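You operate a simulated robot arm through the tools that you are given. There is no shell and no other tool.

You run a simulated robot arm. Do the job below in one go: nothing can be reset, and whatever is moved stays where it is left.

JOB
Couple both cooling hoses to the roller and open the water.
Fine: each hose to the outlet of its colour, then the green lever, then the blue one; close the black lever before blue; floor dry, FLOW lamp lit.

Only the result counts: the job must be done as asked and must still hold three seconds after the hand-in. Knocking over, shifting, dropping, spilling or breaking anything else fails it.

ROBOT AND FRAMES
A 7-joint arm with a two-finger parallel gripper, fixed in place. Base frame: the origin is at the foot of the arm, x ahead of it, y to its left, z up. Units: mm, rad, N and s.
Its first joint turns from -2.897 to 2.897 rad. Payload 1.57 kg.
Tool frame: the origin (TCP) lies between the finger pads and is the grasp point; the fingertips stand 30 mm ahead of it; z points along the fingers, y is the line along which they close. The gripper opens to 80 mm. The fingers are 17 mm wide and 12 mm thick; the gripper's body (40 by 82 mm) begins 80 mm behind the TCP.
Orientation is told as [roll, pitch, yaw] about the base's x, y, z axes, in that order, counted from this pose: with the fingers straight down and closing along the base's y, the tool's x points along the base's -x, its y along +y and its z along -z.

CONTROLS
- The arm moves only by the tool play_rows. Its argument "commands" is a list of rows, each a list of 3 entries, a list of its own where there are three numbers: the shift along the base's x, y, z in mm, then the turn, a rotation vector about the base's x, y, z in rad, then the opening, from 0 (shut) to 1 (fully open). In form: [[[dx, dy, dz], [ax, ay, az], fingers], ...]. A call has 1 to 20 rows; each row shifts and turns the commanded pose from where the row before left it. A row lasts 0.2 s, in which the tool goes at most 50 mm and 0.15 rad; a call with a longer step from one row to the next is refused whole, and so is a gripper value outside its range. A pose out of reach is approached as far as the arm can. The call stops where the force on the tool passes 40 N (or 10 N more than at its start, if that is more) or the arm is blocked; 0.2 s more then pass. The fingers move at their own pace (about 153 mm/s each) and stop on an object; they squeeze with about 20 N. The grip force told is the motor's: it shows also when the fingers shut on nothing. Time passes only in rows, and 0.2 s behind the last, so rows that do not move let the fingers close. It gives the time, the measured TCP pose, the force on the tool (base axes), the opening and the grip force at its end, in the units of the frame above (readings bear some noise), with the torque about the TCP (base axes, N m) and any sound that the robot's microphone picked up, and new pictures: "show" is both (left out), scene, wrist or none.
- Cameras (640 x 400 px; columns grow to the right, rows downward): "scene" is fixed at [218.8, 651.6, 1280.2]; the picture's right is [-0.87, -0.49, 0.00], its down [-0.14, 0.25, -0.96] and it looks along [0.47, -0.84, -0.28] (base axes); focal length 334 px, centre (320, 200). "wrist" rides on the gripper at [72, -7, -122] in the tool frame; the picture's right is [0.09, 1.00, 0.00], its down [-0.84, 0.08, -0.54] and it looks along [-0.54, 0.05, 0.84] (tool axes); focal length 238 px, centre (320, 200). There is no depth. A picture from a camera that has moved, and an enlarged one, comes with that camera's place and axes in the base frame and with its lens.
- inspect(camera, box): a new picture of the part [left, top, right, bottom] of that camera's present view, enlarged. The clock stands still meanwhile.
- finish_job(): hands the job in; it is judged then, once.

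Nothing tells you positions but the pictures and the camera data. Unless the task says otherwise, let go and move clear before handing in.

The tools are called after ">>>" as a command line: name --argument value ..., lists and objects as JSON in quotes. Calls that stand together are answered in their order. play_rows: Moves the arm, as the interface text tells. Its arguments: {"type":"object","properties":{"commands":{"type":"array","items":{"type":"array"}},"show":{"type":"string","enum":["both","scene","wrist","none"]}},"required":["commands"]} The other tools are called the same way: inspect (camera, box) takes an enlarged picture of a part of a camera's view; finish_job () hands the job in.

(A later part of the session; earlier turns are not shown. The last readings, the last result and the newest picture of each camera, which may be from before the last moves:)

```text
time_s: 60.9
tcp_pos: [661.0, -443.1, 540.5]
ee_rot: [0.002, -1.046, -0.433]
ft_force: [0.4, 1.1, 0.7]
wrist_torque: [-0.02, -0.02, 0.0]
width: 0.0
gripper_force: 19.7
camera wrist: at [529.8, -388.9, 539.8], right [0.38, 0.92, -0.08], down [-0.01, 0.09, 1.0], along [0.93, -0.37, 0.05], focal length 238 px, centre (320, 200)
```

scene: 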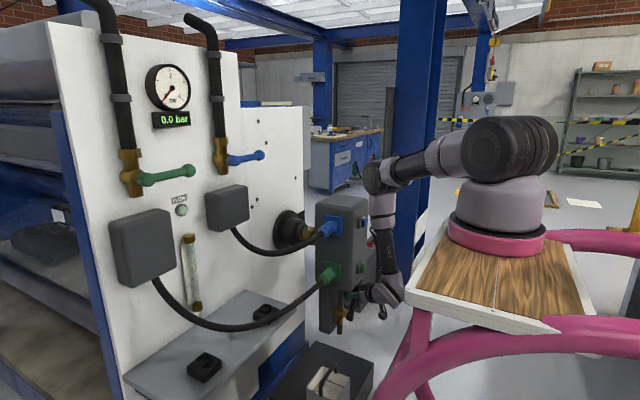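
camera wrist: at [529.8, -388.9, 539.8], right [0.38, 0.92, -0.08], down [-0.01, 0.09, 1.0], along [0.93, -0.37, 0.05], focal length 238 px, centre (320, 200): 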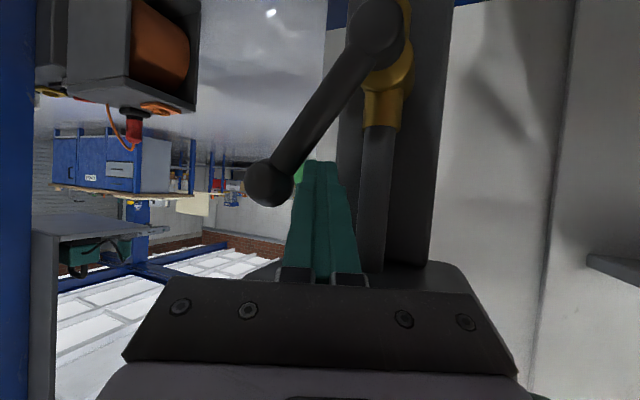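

The lever turns easily, with about 1 N of load. I'll continue along the arc.

>>> play_rows --commands '[[[0, -9, -4], [0, 0, 0], 0], [[0, -9, -8], [0, 0, 0], 0], [[0, -8, -10], [0, 0, 0], 0], [[0, -6, -10], [0, 0, 0], 0]]' --show "wrist"

```text
time_s: 61.9
tcp_pos: [659.1, -473.6, 508.2]
ee_rot: [0.006, -1.045, -0.436]
ft_force: [0.0, 0.7, 0.0]
wrist_torque: [-0.04, 0.01, -0.02]
width: 0.2
gripper_force: 19.7
camera wrist: at [528.9, -420.3, 507.5], right [0.38, 0.92, -0.08], down [-0.01, 0.09, 1.0], along [0.93, -0.37, 0.05], focal length 238 px, centre (320, 200)
```

wrist: 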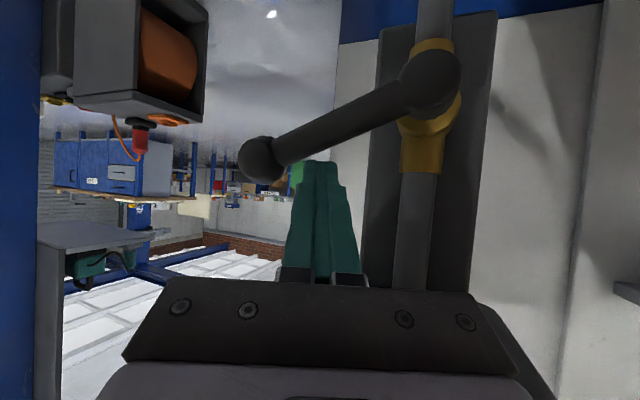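

The lever is about 30° above horizontal. I'll keep pushing down to fully closed.

>>> play_rows --commands '[[[0, -4, -9], [0, 0, 0], 0], [[0, -2, -9], [0, 0, 0], 0], [[0, -1, -9], [0, 0, 0], 0], [[0, 0, -8], [0, 0, 0], 0]]' --show "wrist"

```text
time_s: 62.9
tcp_pos: [663.0, -483.1, 475.6]
ee_rot: [-0.001, -1.052, -0.431]
ft_force: [0.0, 4.9, 26.3]
wrist_torque: [-0.26, -0.47, 0.06]
width: 0.2
gripper_force: 19.4
camera wrist: at [531.4, -429.2, 473.7], right [0.37, 0.92, -0.08], down [-0.02, 0.09, 1.0], along [0.93, -0.37, 0.05], focal length 238 px, centre (320, 200)
```

wrist: 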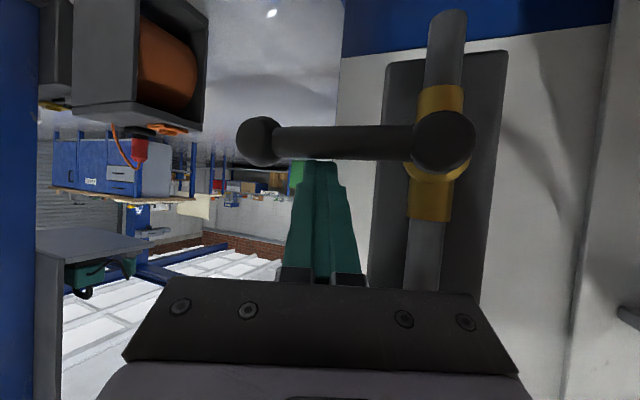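

The black lever is now horizontal against its stop at 26 N, so the drain is closed. I'll lift off it and retreat, then rise in front of the block.

>>> play_rows --commands '[[[0, 2, 6], [0, 0, 0], 0], [[-15, 3, 5], [0, 0, 0], 0], [[-40, 5, 5], [0, 0, 0], 0], [[-45, 15, 15], [0, 0, 0], 0], [[0, 25, 35], [0, 0, 0], 0], [[0, 25, 38], [0, 0, 0], 0]]' --show "both"

>>> inspect --camera "scene" --box '[310, 250, 420, 350]'

```text
time_s: 64.3
tcp_pos: [561.1, -407.9, 578.8]
ee_rot: [0.005, -1.047, -0.438]
ft_force: [0.0, -0.1, 1.0]
wrist_torque: [0.02, 0.04, 0.01]
width: 0.3
gripper_force: 19.7
camera wrist: at [430.0, -353.9, 578.3], right [0.38, 0.92, -0.08], down [-0.01, 0.09, 1.0], along [0.93, -0.37, 0.05], focal length 238 px, centre (320, 200)
```

scene: 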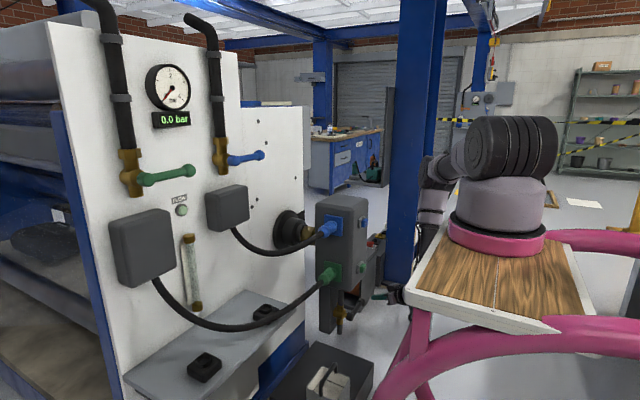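
wrist: 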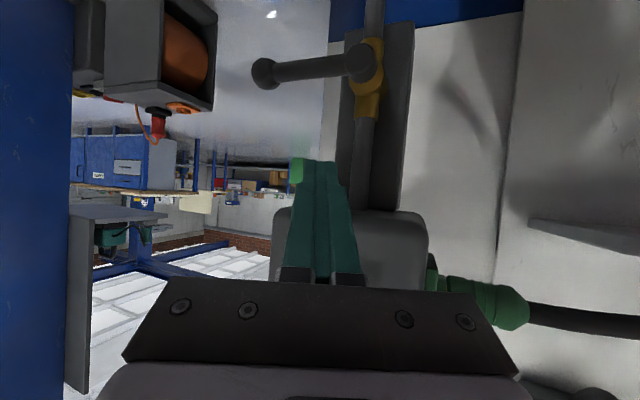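

```text
4.00 times, centred on (365, 300) of scene
camera zoom: at [218.8, 651.6, 1280.2], right [-0.87, -0.49, 0.0], down [-0.14, 0.25, -0.96], along [0.47, -0.84, -0.28], focal length 1338 px, centre (140, -200)
```

zoom: 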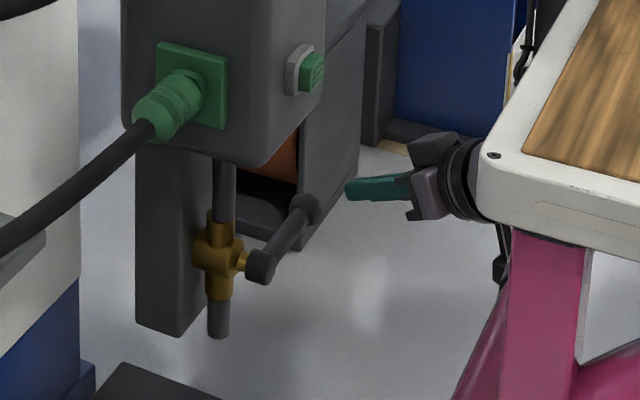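

The black lever stays closed. I'll rise in front of the block to z≈1030, then go forward above it toward the panel levers.

>>> play_rows --commands '[[[0, 7, 45], [0, 0, 0], 0], [[0, 7, 45], [0, 0, 0], 0], [[0, 7, 45], [0, 0, 0], 0], [[0, 7, 45], [0, 0, 0], 0], [[0, 7, 45], [0, 0, 0], 0], [[0, 7, 45], [0, 0, 0], 0], [[0, 7, 45], [0, 0, 0], 0], [[0, 7, 45], [0, 0, 0], 0], [[0, 7, 45], [0, 0, 0], 0], [[0, 7, 45], [0, 0, 0], 0], [[20, 0, 10], [0, 0, 0], 0], [[40, 0, 0], [0, 0, 0], 0], [[40, 0, 0], [0, 0, 0], 0], [[40, 0, 0], [0, 0, 0], 0], [[40, 0, 0], [0, 0, 0], 0]]' --show "both"

```text
time_s: 67.5
tcp_pos: [795.5, -391.4, 1001.4]
ee_rot: [0.003, -1.046, -0.437]
ft_force: [-0.2, 0.0, 0.4]
wrist_torque: [0.03, 0.01, 0.05]
width: 0.1
gripper_force: 19.9
out of reach, approached as far as the arm can: row 7, 8, 9, 10
camera wrist: at [663.7, -338.0, 1000.8], right [0.38, 0.92, -0.08], down [-0.01, 0.09, 1.0], along [0.93, -0.37, 0.05], focal length 238 px, centre (320, 200)
```

scene: 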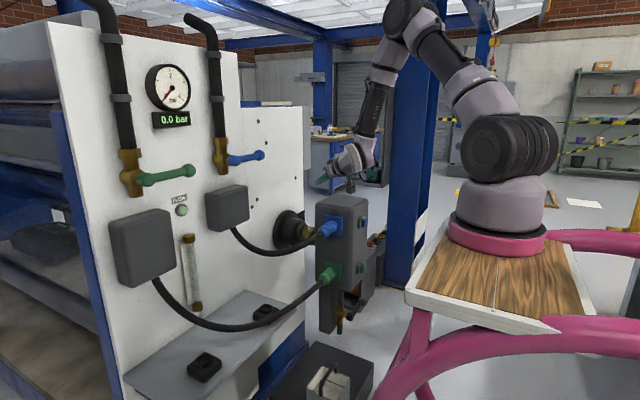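
wrist: 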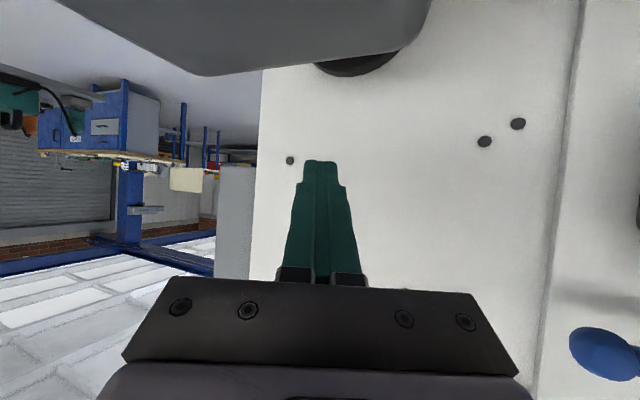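

I'm above the block and clear. Next I'll swing left to a staging point in front of the green lever's free end, levelling the tool.

>>> play_rows --commands '[[[0, 40, 5], [0, 0, 0.1453], 0], [[0, 40, 5], [0, 0, 0.1453], 0], [[0, 40, 5], [0, 0, 0.1453], 0], [[0, 40, 5], [0, -0.131, 0], 0], [[0, 40, 5], [0, -0.131, 0], 0], [[0, 42, 6], [0, 0, 0], 0], [[0, 42, 6], [0, 0, 0], 0], [[0, 42, 6], [0, 0, 0], 0], [[0, 42, 6], [0, 0, 0], 0], [[0, 42, 6], [0, 0, 0], 0], [[0, 42, 6], [0, 0, 0], 0], [[0, 42, 6], [0, 0, 0], 0]]' --show "both"

>>> inspect --camera "wrist" --box '[200, 60, 640, 320]'

>>> inspect --camera "scene" --box '[100, 120, 300, 260]'

```text
time_s: 70.1
tcp_pos: [792.4, 99.6, 1070.0]
ee_rot: [0.004, -1.31, -0.004]
ft_force: [-0.1, -0.8, -0.6]
wrist_torque: [-0.02, 0.0, 0.11]
width: 0.0
gripper_force: 19.9
camera wrist: at [656.5, 93.5, 1031.5], right [-0.02, 1.0, -0.09], down [-0.31, 0.08, 0.95], along [0.95, 0.05, 0.3], focal length 238 px, centre (320, 200)
```

scene: 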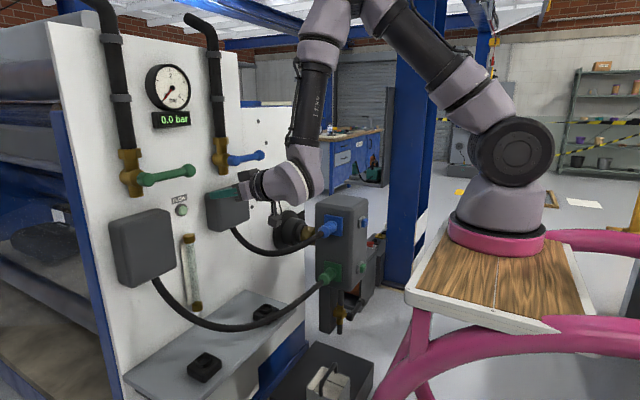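
wrist: 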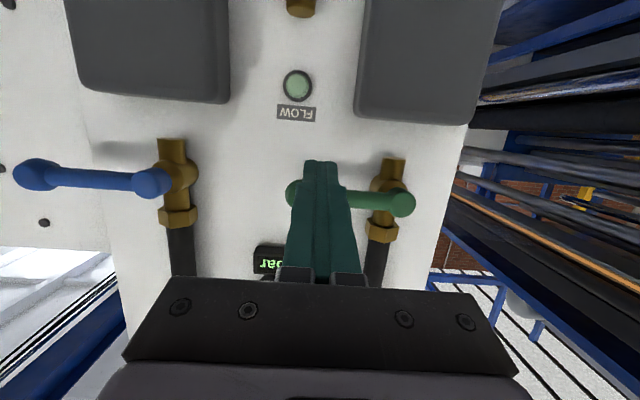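

```text
1.45 times, centred on (420, 190) of wrist
camera zoom: at [656.5, 93.5, 1031.5], right [-0.02, 1.0, -0.09], down [-0.31, 0.08, 0.95], along [0.95, 0.05, 0.3], focal length 347 px, centre (174, 214)
```

zoom: 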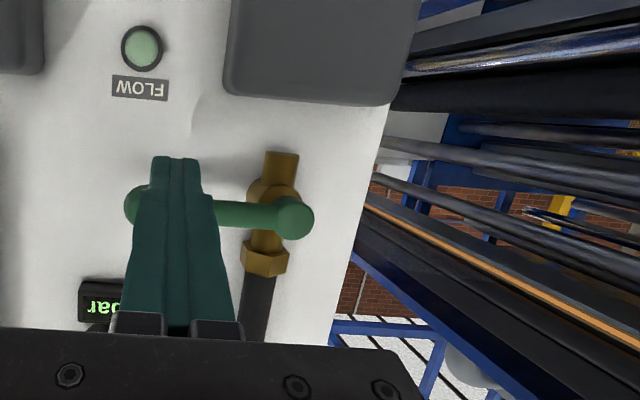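

```text
2.86 times, centred on (200, 190) of scene
camera zoom: at [218.8, 651.6, 1280.2], right [-0.87, -0.49, 0.0], down [-0.14, 0.25, -0.96], along [0.47, -0.84, -0.28], focal length 955 px, centre (663, 229)
```

zoom: 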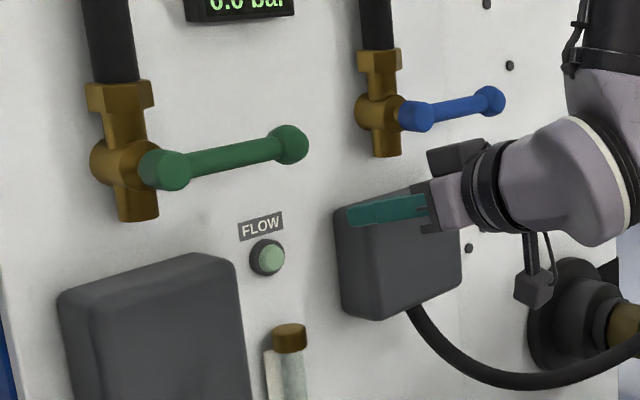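

The green lever runs from its pivot at y≈202 to its end at y≈88, at x≈920 and z≈1110. I'll slide forward beneath its free end.

>>> play_rows --commands '[[[28, 1, 0], [0, 0, 0], 0], [[28, 1, 0], [0, 0, 0], 0], [[28, 1, 0], [0, 0, 0], 0], [[26, 1, 0], [0, 0, 0], 0]]' --show "both"

>>> inspect --camera "scene" --box '[100, 120, 260, 240]'

```text
time_s: 71.1
tcp_pos: [901.1, 108.4, 1069.0]
ee_rot: [0.001, -1.307, 0.002]
ft_force: [-0.7, 0.5, 1.0]
wrist_torque: [-0.02, 0.02, 0.01]
width: 0.2
gripper_force: 20.1
camera wrist: at [765.8, 100.1, 1031.0], right [-0.03, 1.0, -0.09], down [-0.31, 0.08, 0.95], along [0.95, 0.05, 0.3], focal length 238 px, centre (320, 200)
```

scene: 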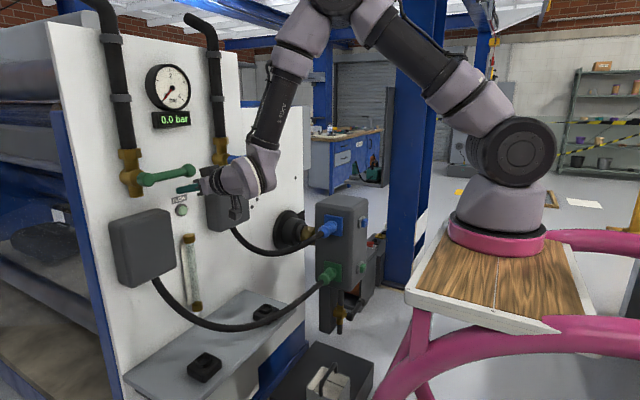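
wrist: 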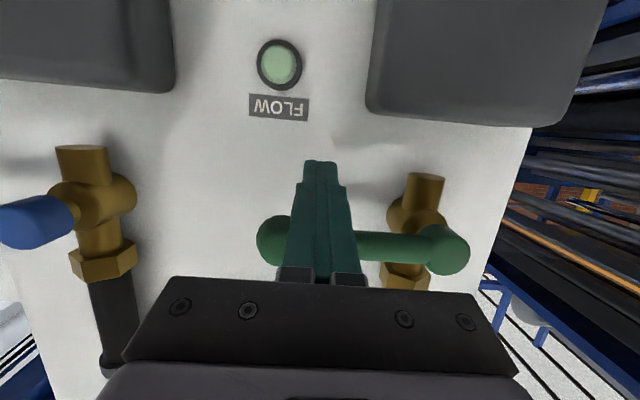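

```text
3.33 times, centred on (180, 180) of scene
camera zoom: at [218.8, 651.6, 1280.2], right [-0.87, -0.49, 0.0], down [-0.14, 0.25, -0.96], along [0.47, -0.84, -0.28], focal length 1114 px, centre (787, 267)
```

zoom: 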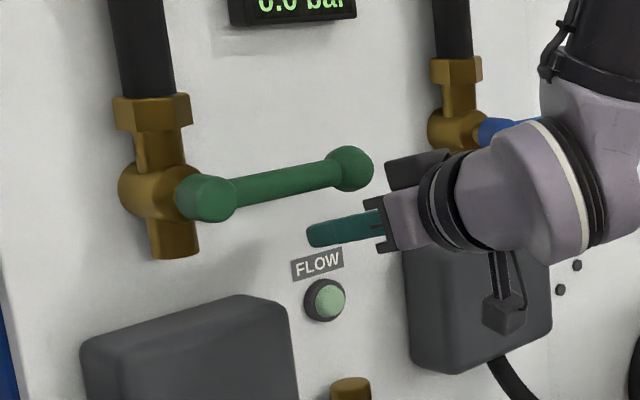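

The fingertips are right below the green lever's end. I'll push up gently to start opening it and watch the force.

>>> play_rows --commands '[[[0, 0, 10], [0, 0, 0], 0], [[0, 0, 10], [0, 0, 0], 0], [[0, 0, 8], [0, 0, 0], 0], [[0, 0, 8], [0, 0, 0], 0], [[0, 0, 8], [0, 0, 0], 0], [[0, 1, 8], [0, 0, 0], 0]]' --show "both"

>>> inspect --camera "scene" --box '[100, 100, 260, 220]'

```text
time_s: 72.5
tcp_pos: [901.9, 108.4, 1122.8]
ee_rot: [0.001, -1.309, 0.003]
ft_force: [-0.3, -0.7, -2.3]
wrist_torque: [-0.01, 0.03, 0.03]
width: 0.0
gripper_force: 19.7
camera wrist: at [765.8, 100.8, 1084.4], right [-0.03, 1.0, -0.09], down [-0.31, 0.08, 0.95], along [0.95, 0.05, 0.3], focal length 238 px, centre (320, 200)
```

scene: 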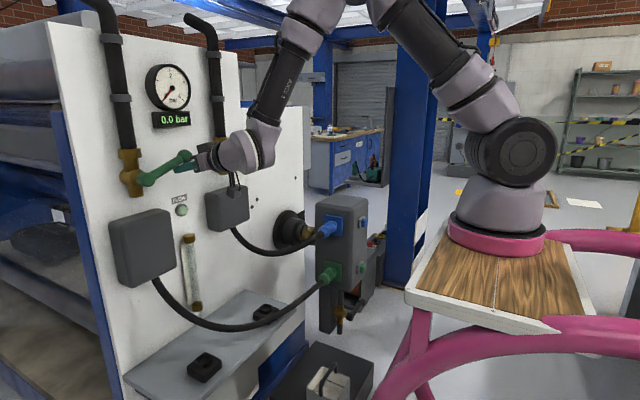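
wrist: 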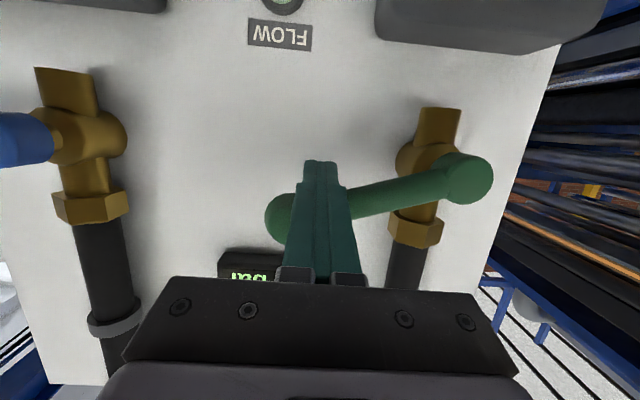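

```text
3.33 times, centred on (180, 160) of scene
camera zoom: at [218.8, 651.6, 1280.2], right [-0.87, -0.49, 0.0], down [-0.14, 0.25, -0.96], along [0.47, -0.84, -0.28], focal length 1114 px, centre (787, 333)
```

zoom: 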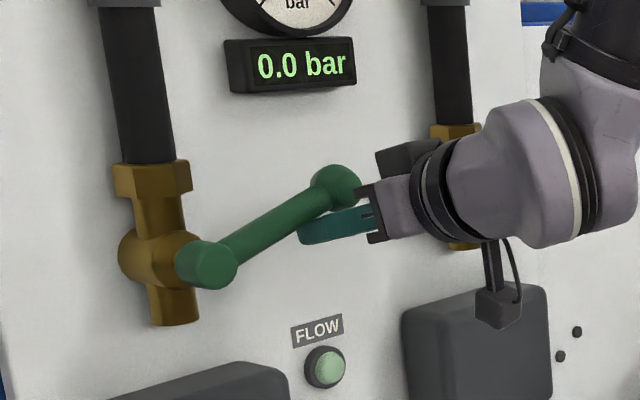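

The green lever moves up freely and still reads 0.0 bar, which is expected. I'll continue along its arc.

>>> play_rows --commands '[[[-2, 0, 9], [0, 0, 0], 0], [[-2, 0, 9], [0, 0, 0], 0], [[-1, 1, 8], [0, 0, 0], 0], [[0, 4, 7], [0, 0, 0], 0], [[0, 4, 7], [0, 0, 0], 0], [[0, 4, 6], [0, 0, 0], 0]]' --show "both"

>>> inspect --camera "scene" --box '[100, 80, 260, 220]'

```text
time_s: 73.9
tcp_pos: [897.7, 120.7, 1168.8]
ee_rot: [0.006, -1.309, -0.002]
ft_force: [-0.2, -0.5, -0.2]
wrist_torque: [0.0, 0.02, -0.02]
width: 0.0
gripper_force: 20.0
camera wrist: at [760.9, 114.1, 1130.2], right [-0.03, 1.0, -0.09], down [-0.31, 0.08, 0.95], along [0.95, 0.05, 0.3], focal length 238 px, centre (320, 200)
```

scene: 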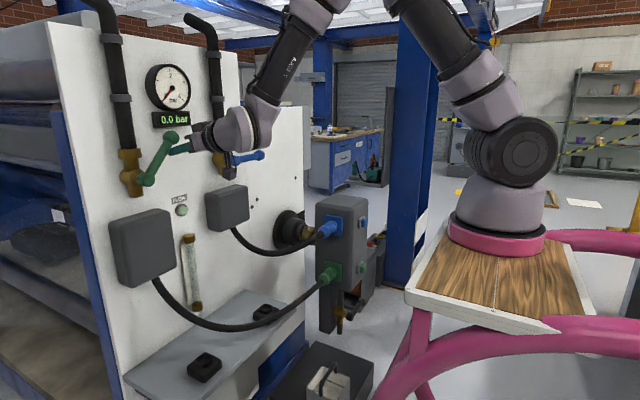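
wrist: 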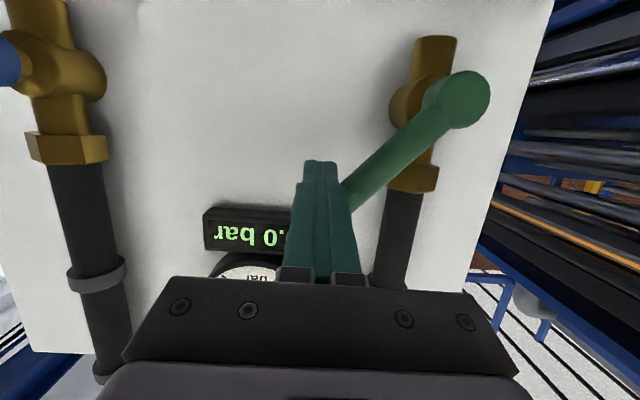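

```text
2.86 times, centred on (180, 150) of scene
camera zoom: at [218.8, 651.6, 1280.2], right [-0.87, -0.49, 0.0], down [-0.14, 0.25, -0.96], along [0.47, -0.84, -0.28], focal length 955 px, centre (720, 343)
```

zoom: 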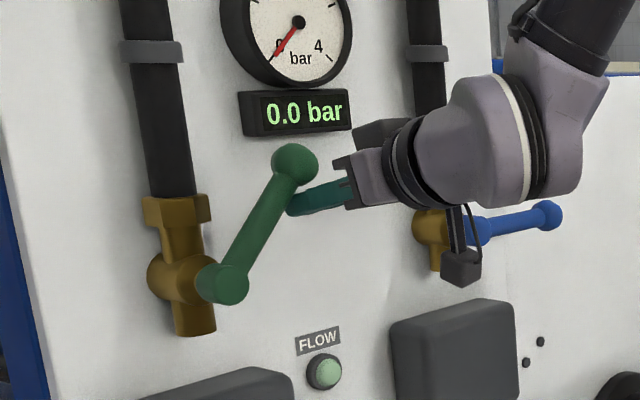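

>>> play_rows --commands '[[[0, 5, 6], [0, 0, 0], 0], [[0, 5, 6], [0, 0, 0], 0], [[0, 5, 6], [0, 0, 0], 0], [[0, 7, 5], [0, 0, 0], 0], [[0, 7, 5], [0, 0, 0], 0], [[0, 7, 4], [0, 0, 0], 0]]' --show "both"

>>> inspect --camera "scene" --box '[100, 80, 260, 220]'

```text
time_s: 75.3
tcp_pos: [897.8, 156.2, 1199.5]
ee_rot: [0.002, -1.311, 0.002]
ft_force: [0.6, -0.1, 0.0]
wrist_torque: [0.0, 0.01, -0.01]
width: 0.0
gripper_force: 20.1
camera wrist: at [760.9, 149.0, 1161.9], right [-0.03, 1.0, -0.09], down [-0.31, 0.08, 0.95], along [0.95, 0.05, 0.3], focal length 238 px, centre (320, 200)
```

scene: 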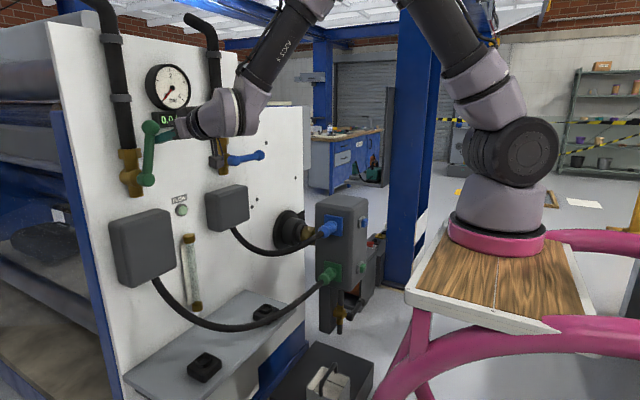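
wrist: 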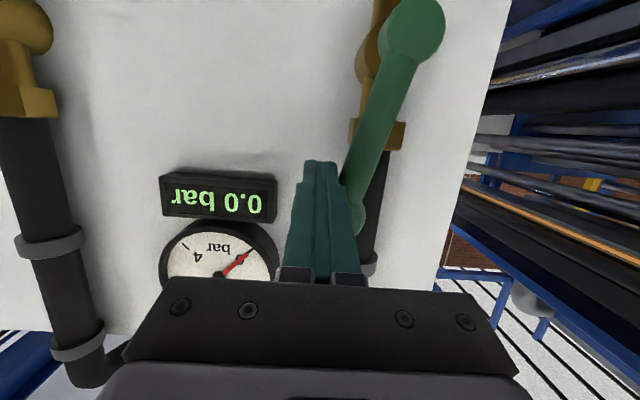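

```text
2.86 times, centred on (180, 150) of scene
camera zoom: at [218.8, 651.6, 1280.2], right [-0.87, -0.49, 0.0], down [-0.14, 0.25, -0.96], along [0.47, -0.84, -0.28], focal length 955 px, centre (720, 343)
```

zoom: 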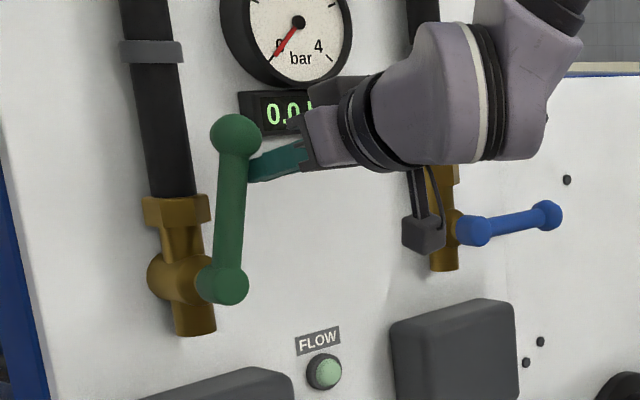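

The lever is nearly vertical. I'll push on in +y to its stop.

>>> play_rows --commands '[[[0, 7, 3], [0, 0, 0], 0], [[0, 7, 2], [0, 0, 0], 0], [[0, 6, 1], [0, 0, 0], 0], [[0, 5, 0], [0, 0, 0], 0]]' --show "both"

>>> inspect --camera "scene" --box '[100, 80, 260, 220]'

```text
time_s: 76.3
tcp_pos: [898.7, 178.9, 1204.9]
ee_rot: [0.0, -1.308, 0.002]
ft_force: [-7.1, -10.0, -0.1]
wrist_torque: [-0.05, 0.05, -0.12]
width: 0.1
gripper_force: 20.0
camera wrist: at [761.2, 172.7, 1168.2], right [-0.02, 1.0, -0.09], down [-0.31, 0.08, 0.95], along [0.95, 0.05, 0.3], focal length 238 px, centre (320, 200)
```

scene: 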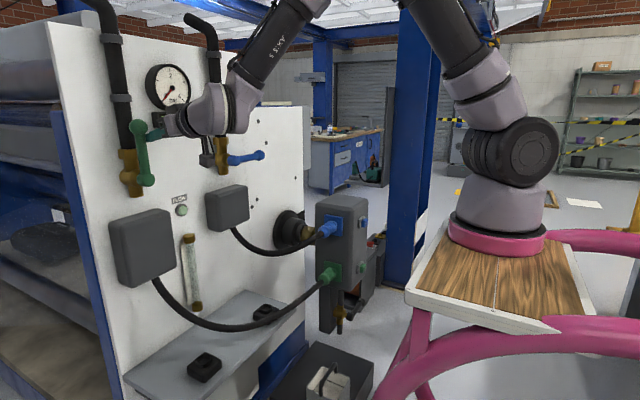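
wrist: 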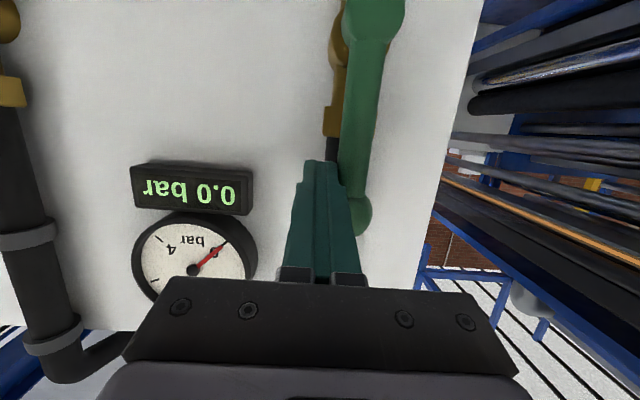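

```text
2.86 times, centred on (180, 150) of scene
camera zoom: at [218.8, 651.6, 1280.2], right [-0.87, -0.49, 0.0], down [-0.14, 0.25, -0.96], along [0.47, -0.84, -0.28], focal length 955 px, centre (720, 343)
```

zoom: 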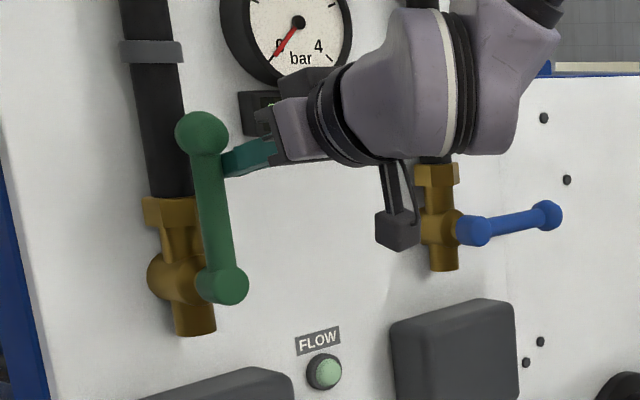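

The lever is now parallel to the pipe and the force is building. One more small push will confirm the stop.

>>> play_rows --commands '[[[-2, 2, 0], [0, 0, 0], 0], [[-1, 3, 0], [0, 0, 0], 0]]' --show "none"

>>> inspect --camera "wrist" --box '[100, 0, 450, 280]'

```text
time_s: 76.9
tcp_pos: [897.3, 180.2, 1207.4]
ee_rot: [0.004, -1.309, -0.007]
ft_force: [17.6, -28.2, -0.7]
wrist_torque: [-0.15, -0.07, -0.71]
width: 0.0
gripper_force: 20.0
```

```text
1.43 times, centred on (275, 140) of wrist
camera zoom: at [760.8, 174.2, 1168.0], right [-0.02, 1.0, -0.09], down [-0.31, 0.08, 0.95], along [0.95, 0.05, 0.3], focal length 340 px, centre (384, 286)
```

zoom: 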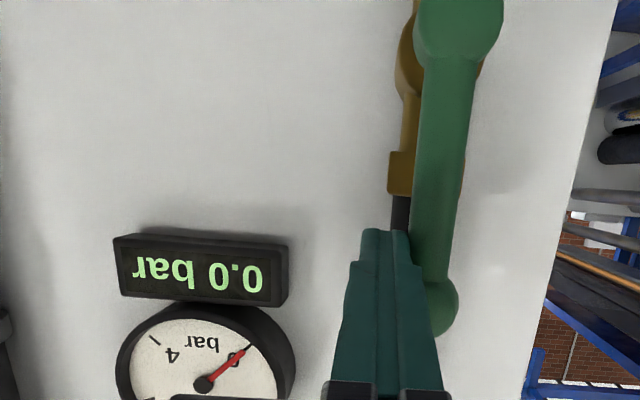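

The stop is confirmed at 28 N with no further motion, so green is open. I'll back off and check the plugs, black lever and floor before going to blue.

>>> play_rows --commands '[[[0, -5, 0], [0, 0, 0], 0], [[-2, -8, 0], [0, 0, 0], 0], [[-30, -5, -5], [0, 0, 0], 0], [[-40, -20, -10], [0, 0, 0], 0], [[-25, -40, -15], [0, 0, 0], 0], [[0, -45, -15], [0, 0, 0], 0], [[0, -45, -15], [0, 0, 0], 0], [[0, -45, -20], [0, 0, 0], 0], [[0, -45, -20], [0, 0, 0], 0], [[0, -45, -20], [0, 0, 0], 0], [[0, -35, -18], [0, 0, 0], 0]]' --show "both"

>>> inspect --camera "scene" --box '[100, 80, 300, 220]'

>>> inspect --camera "scene" --box '[250, 190, 430, 400]'

```text
time_s: 79.3
tcp_pos: [797.0, -151.6, 1067.3]
ee_rot: [0.003, -1.31, 0.001]
ft_force: [-0.5, 0.0, -0.8]
wrist_torque: [0.0, 0.03, -0.03]
width: 0.0
gripper_force: 19.8
camera wrist: at [661.0, -159.1, 1029.2], right [-0.03, 1.0, -0.09], down [-0.31, 0.07, 0.95], along [0.95, 0.05, 0.3], focal length 238 px, centre (320, 200)
```

scene: 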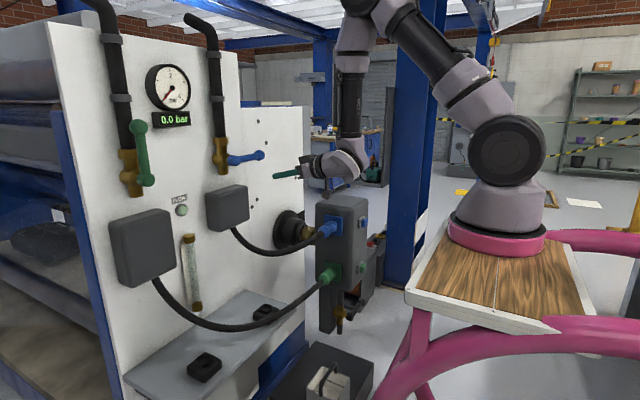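
wrist: 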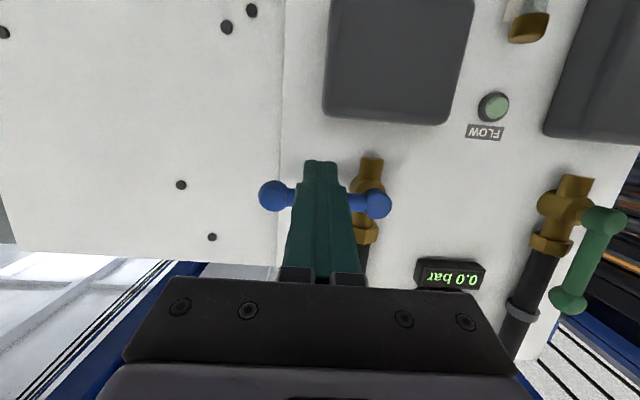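

```text
2.86 times, centred on (200, 150) of scene
camera zoom: at [218.8, 651.6, 1280.2], right [-0.87, -0.49, 0.0], down [-0.14, 0.25, -0.96], along [0.47, -0.84, -0.28], focal length 955 px, centre (663, 343)
```

zoom: 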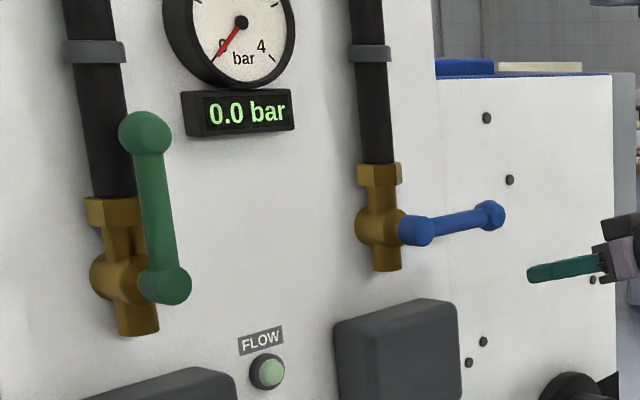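

```text
1.90 times, centred on (340, 295) of scene
camera zoom: at [218.8, 651.6, 1280.2], right [-0.87, -0.49, 0.0], down [-0.14, 0.25, -0.96], along [0.47, -0.84, -0.28], focal length 637 px, centre (282, 19)
```

zoom: 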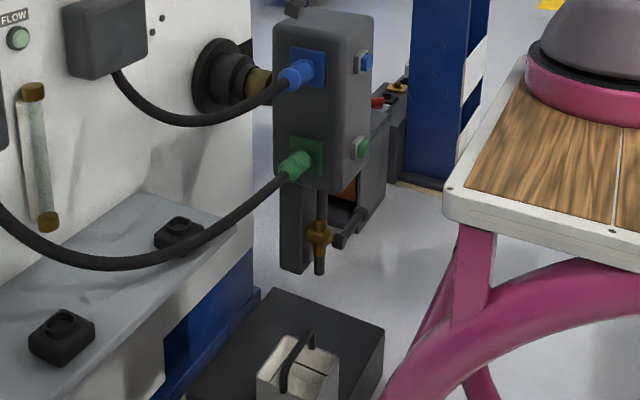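

Before pressurising I'll check the seating of both plugs closely.

>>> inspect --camera "scene" --box '[305, 205, 350, 250]'

>>> inspect --camera "scene" --box '[305, 250, 350, 300]'

>>> inspect --camera "wrist" --box '[220, 100, 440, 300]'

```text
8.89 times, centred on (328, 228) of scene
camera zoom: at [218.8, 651.6, 1280.2], right [-0.87, -0.49, 0.0], down [-0.14, 0.25, -0.96], along [0.47, -0.84, -0.28], focal length 2972 px, centre (253, -44)
```

zoom: 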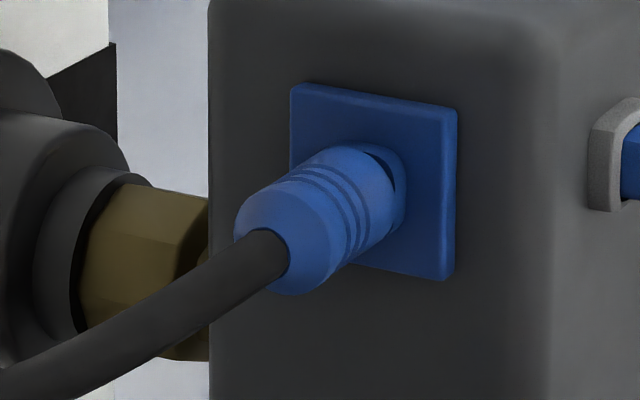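

```text
8.00 times, centred on (328, 275) of scene
camera zoom: at [218.8, 651.6, 1280.2], right [-0.87, -0.49, 0.0], down [-0.14, 0.25, -0.96], along [0.47, -0.84, -0.28], focal length 2675 px, centre (260, -400)
```

zoom: 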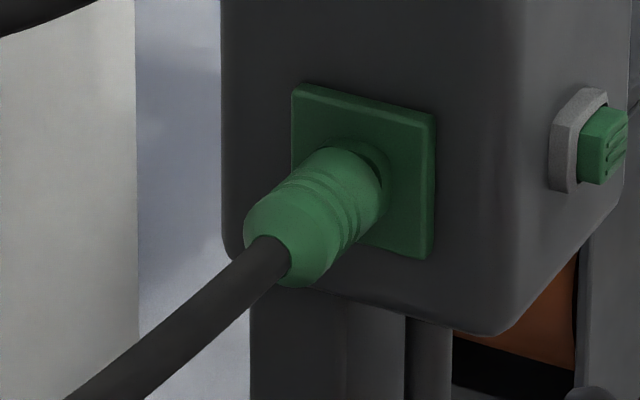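

```text
2.00 times, centred on (330, 200) of wrist
camera zoom: at [661.0, -159.1, 1029.2], right [-0.03, 1.0, -0.09], down [-0.31, 0.07, 0.95], along [0.95, 0.05, 0.3], focal length 477 px, centre (300, 200)
```

zoom: 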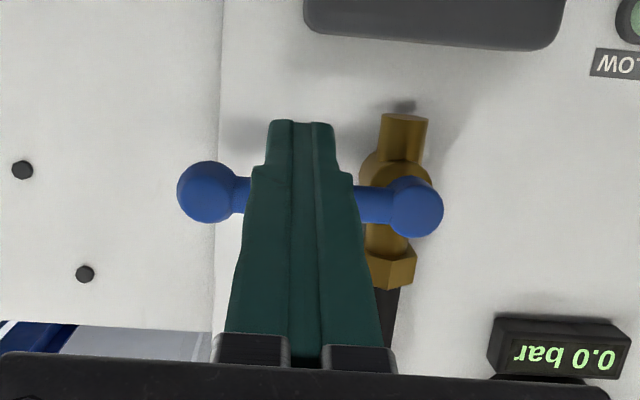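

>>> inspect --camera "scene" --box '[318, 212, 346, 242]'

>>> inspect --camera "scene" --box '[318, 258, 346, 288]'

```text
13.33 times, centred on (332, 227) of scene
camera zoom: at [218.8, 651.6, 1280.2], right [-0.87, -0.49, 0.0], down [-0.14, 0.25, -0.96], along [0.47, -0.84, -0.28], focal length 4458 px, centre (160, -160)
```

zoom: 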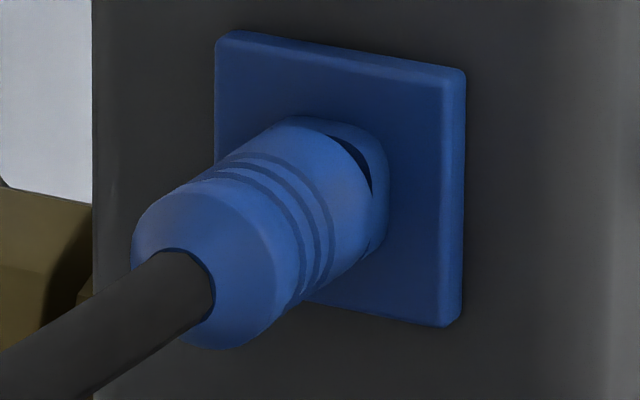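

```text
13.33 times, centred on (332, 273) of scene
camera zoom: at [218.8, 651.6, 1280.2], right [-0.87, -0.49, 0.0], down [-0.14, 0.25, -0.96], along [0.47, -0.84, -0.28], focal length 4458 px, centre (160, -773)
```

zoom: 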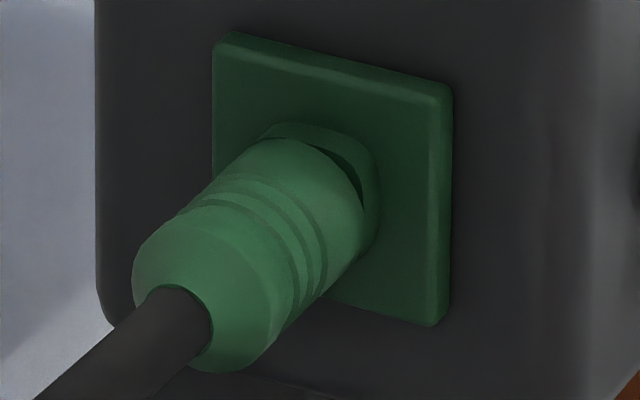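

Both plugs sit equally deep with the same small rim gap as in their holders, and both held in the pull tests. I'll move beneath the free end of the blue lever.

>>> play_rows --commands '[[[20, -12, 0], [0, 0, 0], 0], [[28, -10, 0], [0, 0, 0], 0], [[28, 0, 0], [0, 0, 0], 0], [[28, 0, 1], [0, 0, 0], 0]]' --show "both"

>>> inspect --camera "scene" --box '[180, 110, 330, 220]'

```text
time_s: 80.3
tcp_pos: [903.3, -173.5, 1068.7]
ee_rot: [0.002, -1.31, 0.003]
ft_force: [-1.0, -0.6, 0.7]
wrist_torque: [-0.01, 0.0, -0.02]
width: 0.0
gripper_force: 20.3
camera wrist: at [767.0, -182.0, 1029.8], right [-0.03, 1.0, -0.09], down [-0.31, 0.08, 0.95], along [0.95, 0.05, 0.3], focal length 238 px, centre (320, 200)
```

scene: 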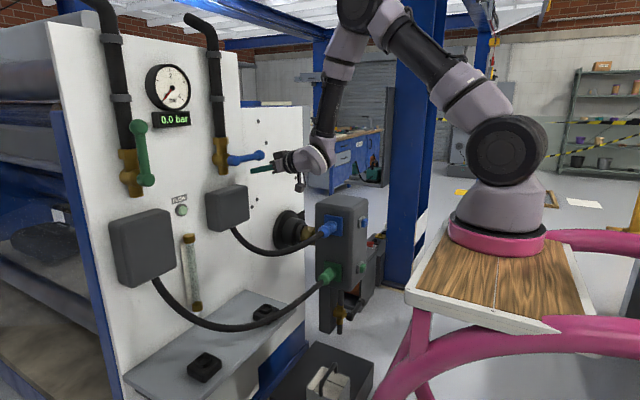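
wrist: 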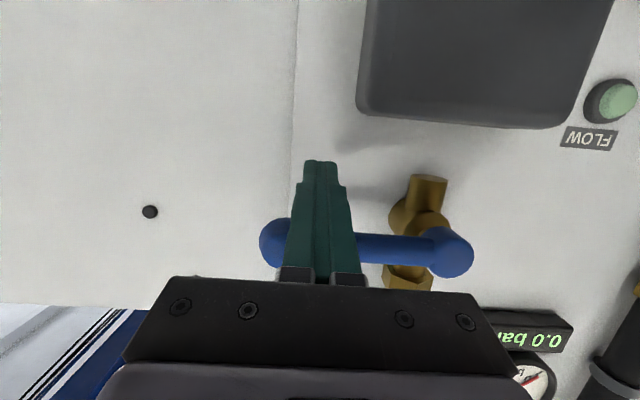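

```text
3.64 times, centred on (255, 165) of scene
camera zoom: at [218.8, 651.6, 1280.2], right [-0.87, -0.49, 0.0], down [-0.14, 0.25, -0.96], along [0.47, -0.84, -0.28], focal length 1216 px, centre (556, 327)
```

zoom: 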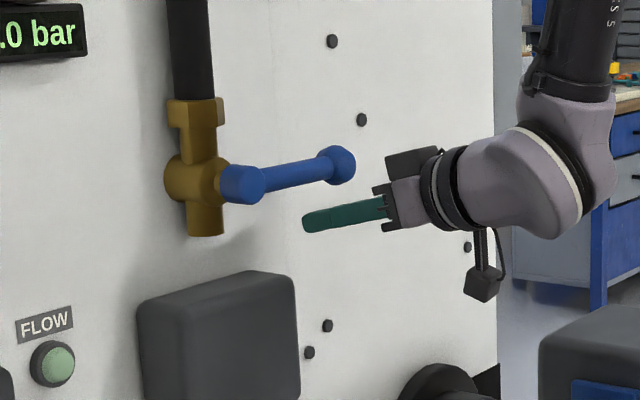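

The geometry matches the green case. I'll push the blue lever up gently, first a partial turn to see how the system reacts.

>>> play_rows --commands '[[[0, 0, 10], [0, 0, 0], 0], [[0, 0, 10], [0, 0, 0], 0], [[0, 0, 8], [0, 0, 0], 0], [[0, 0, 8], [0, 0, 0], 0], [[0, 0, 8], [0, 0, 0], 0], [[0, 1, 8], [0, 0, 0], 0]]' --show "both"

>>> inspect --camera "scene" --box '[140, 60, 330, 220]'

>>> inspect --camera "scene" --box '[280, 190, 430, 400]'

```text
time_s: 81.7
tcp_pos: [901.8, -172.0, 1120.4]
ee_rot: [0.0, -1.309, 0.003]
ft_force: [-3.1, -1.5, -1.6]
wrist_torque: [-0.02, 0.0, 0.0]
width: 0.5
gripper_force: 20.2
camera wrist: at [765.5, -179.4, 1082.8], right [-0.03, 1.0, -0.09], down [-0.31, 0.08, 0.95], along [0.95, 0.05, 0.3], focal length 238 px, centre (320, 200)
```

scene: 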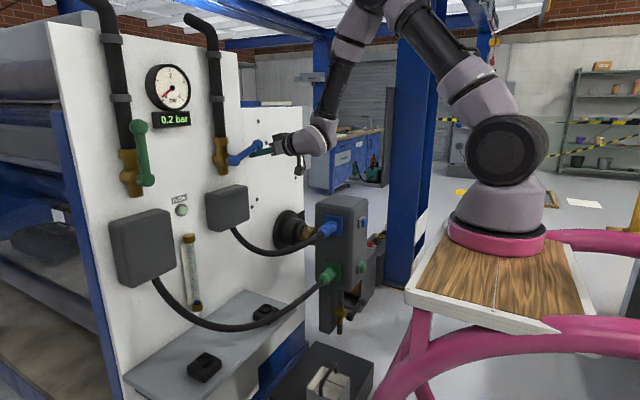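
wrist: 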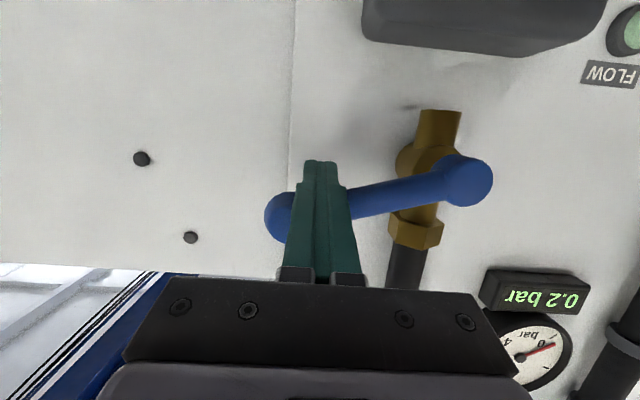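

```text
2.50 times, centred on (235, 140) of scene
camera zoom: at [218.8, 651.6, 1280.2], right [-0.87, -0.49, 0.0], down [-0.14, 0.25, -0.96], along [0.47, -0.84, -0.28], focal length 836 px, centre (532, 350)
```

zoom: 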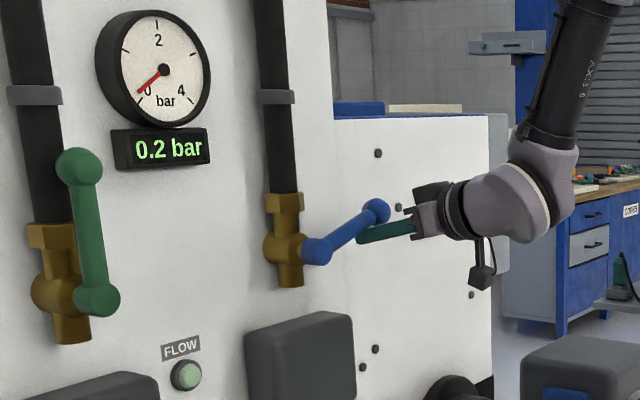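

```text
1.90 times, centred on (355, 295) of scene
camera zoom: at [218.8, 651.6, 1280.2], right [-0.87, -0.49, 0.0], down [-0.14, 0.25, -0.96], along [0.47, -0.84, -0.28], focal length 637 px, centre (253, 19)
```

zoom: 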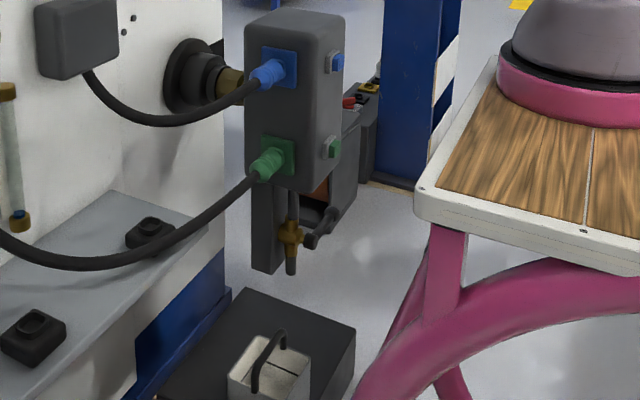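

Pressure rises to 0.2 bar and nothing is leaking. I'll continue the arc.

>>> play_rows --commands '[[[-2, 0, 9], [0, 0, 0], 0], [[-2, 0, 9], [0, 0, 0], 0], [[-1, 1, 8], [0, 0, 0], 0], [[0, 4, 7], [0, 0, 0], 0], [[0, 4, 7], [0, 0, 0], 0], [[0, 4, 6], [0, 0, 0], 0]]' --show "both"

>>> inspect --camera "scene" --box '[140, 60, 330, 220]'

>>> inspect --camera "scene" --box '[280, 190, 430, 400]'

```text
time_s: 83.1
tcp_pos: [898.6, -159.8, 1166.5]
ee_rot: [0.004, -1.31, 0.001]
ft_force: [0.3, 0.2, 0.2]
wrist_torque: [0.0, 0.0, -0.01]
width: 0.0
gripper_force: 20.3
camera wrist: at [761.9, -166.7, 1129.1], right [-0.03, 1.0, -0.09], down [-0.31, 0.08, 0.95], along [0.95, 0.05, 0.3], focal length 238 px, centre (320, 200)
```

scene: 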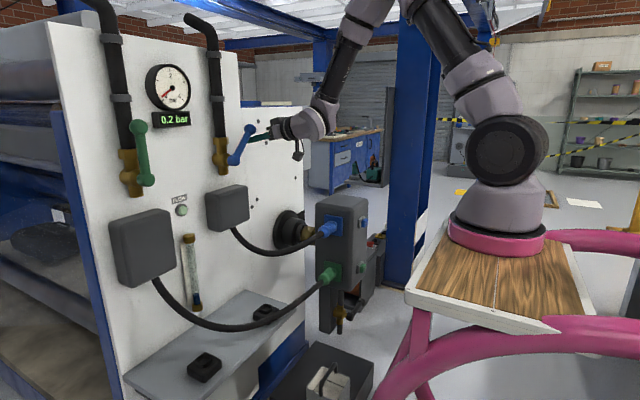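
wrist: 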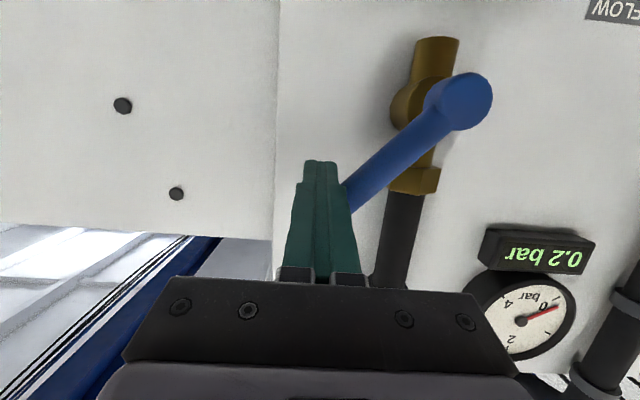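

```text
2.50 times, centred on (235, 140) of scene
camera zoom: at [218.8, 651.6, 1280.2], right [-0.87, -0.49, 0.0], down [-0.14, 0.25, -0.96], along [0.47, -0.84, -0.28], focal length 836 px, centre (532, 350)
```

zoom: 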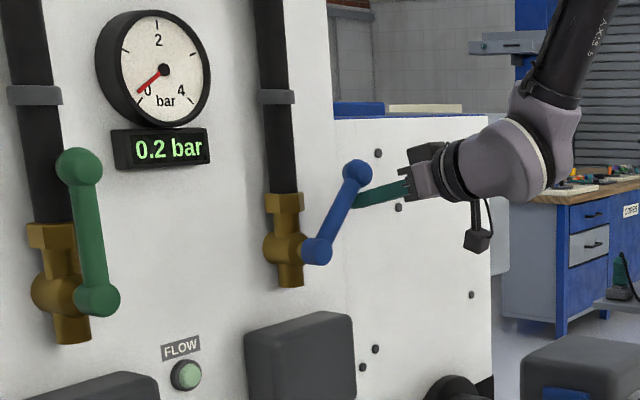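

```text
1.90 times, centred on (355, 295) of scene
camera zoom: at [218.8, 651.6, 1280.2], right [-0.87, -0.49, 0.0], down [-0.14, 0.25, -0.96], along [0.47, -0.84, -0.28], focal length 637 px, centre (253, 19)
```

zoom: 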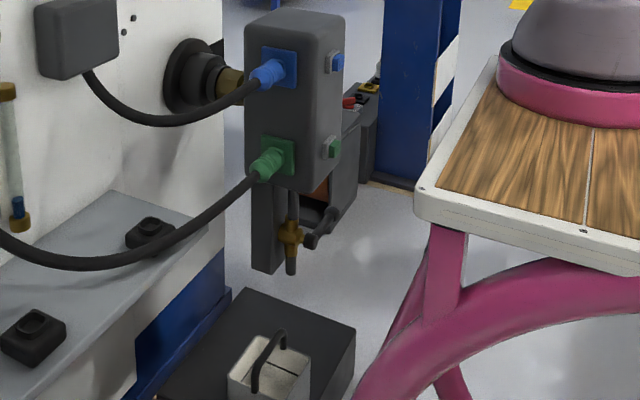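

>>> play_rows --commands '[[[0, 5, 6], [0, 0, 0], 0], [[0, 5, 6], [0, 0, 0], 0], [[0, 5, 6], [0, 0, 0], 0], [[0, 7, 5], [0, 0, 0], 0], [[0, 7, 5], [0, 0, 0], 0], [[0, 7, 4], [0, 0, 0], 0], [[0, 7, 3], [0, 0, 0], 0], [[0, 6, 2], [0, 0, 0], 0]]' --show "both"

>>> inspect --camera "scene" --box '[140, 60, 330, 220]'

>>> inspect --camera "scene" --box '[150, 190, 430, 400]'

```text
time_s: 84.9
tcp_pos: [897.2, -109.4, 1203.5]
ee_rot: [0.004, -1.309, 0.002]
ft_force: [-0.2, 0.2, 0.4]
wrist_torque: [0.03, 0.02, 0.0]
width: 0.1
gripper_force: 20.0
camera wrist: at [760.8, -116.9, 1165.9], right [-0.03, 1.0, -0.09], down [-0.31, 0.08, 0.95], along [0.95, 0.05, 0.3], focal length 238 px, centre (320, 200)
```

scene: 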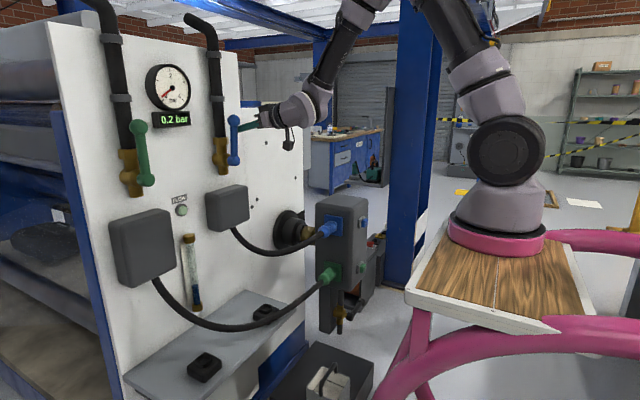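
wrist: 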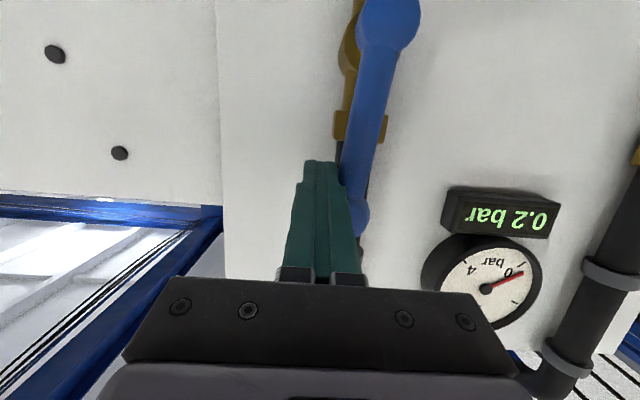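

```text
2.50 times, centred on (235, 140) of scene
camera zoom: at [218.8, 651.6, 1280.2], right [-0.87, -0.49, 0.0], down [-0.14, 0.25, -0.96], along [0.47, -0.84, -0.28], focal length 836 px, centre (532, 350)
```

zoom: 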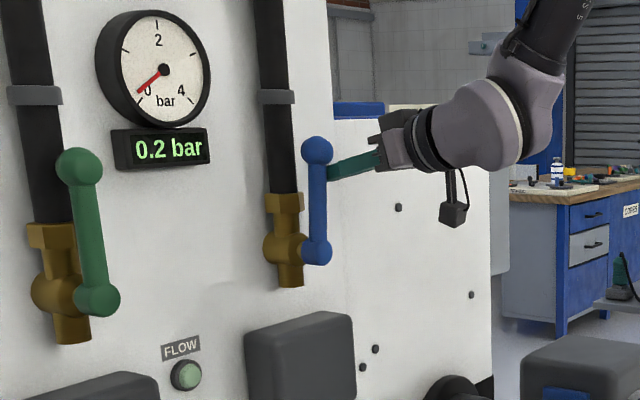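

```text
1.90 times, centred on (290, 295) of scene
camera zoom: at [218.8, 651.6, 1280.2], right [-0.87, -0.49, 0.0], down [-0.14, 0.25, -0.96], along [0.47, -0.84, -0.28], focal length 637 px, centre (377, 19)
```

zoom: 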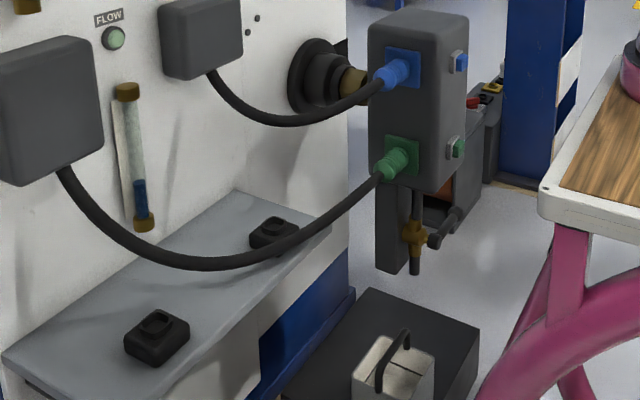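

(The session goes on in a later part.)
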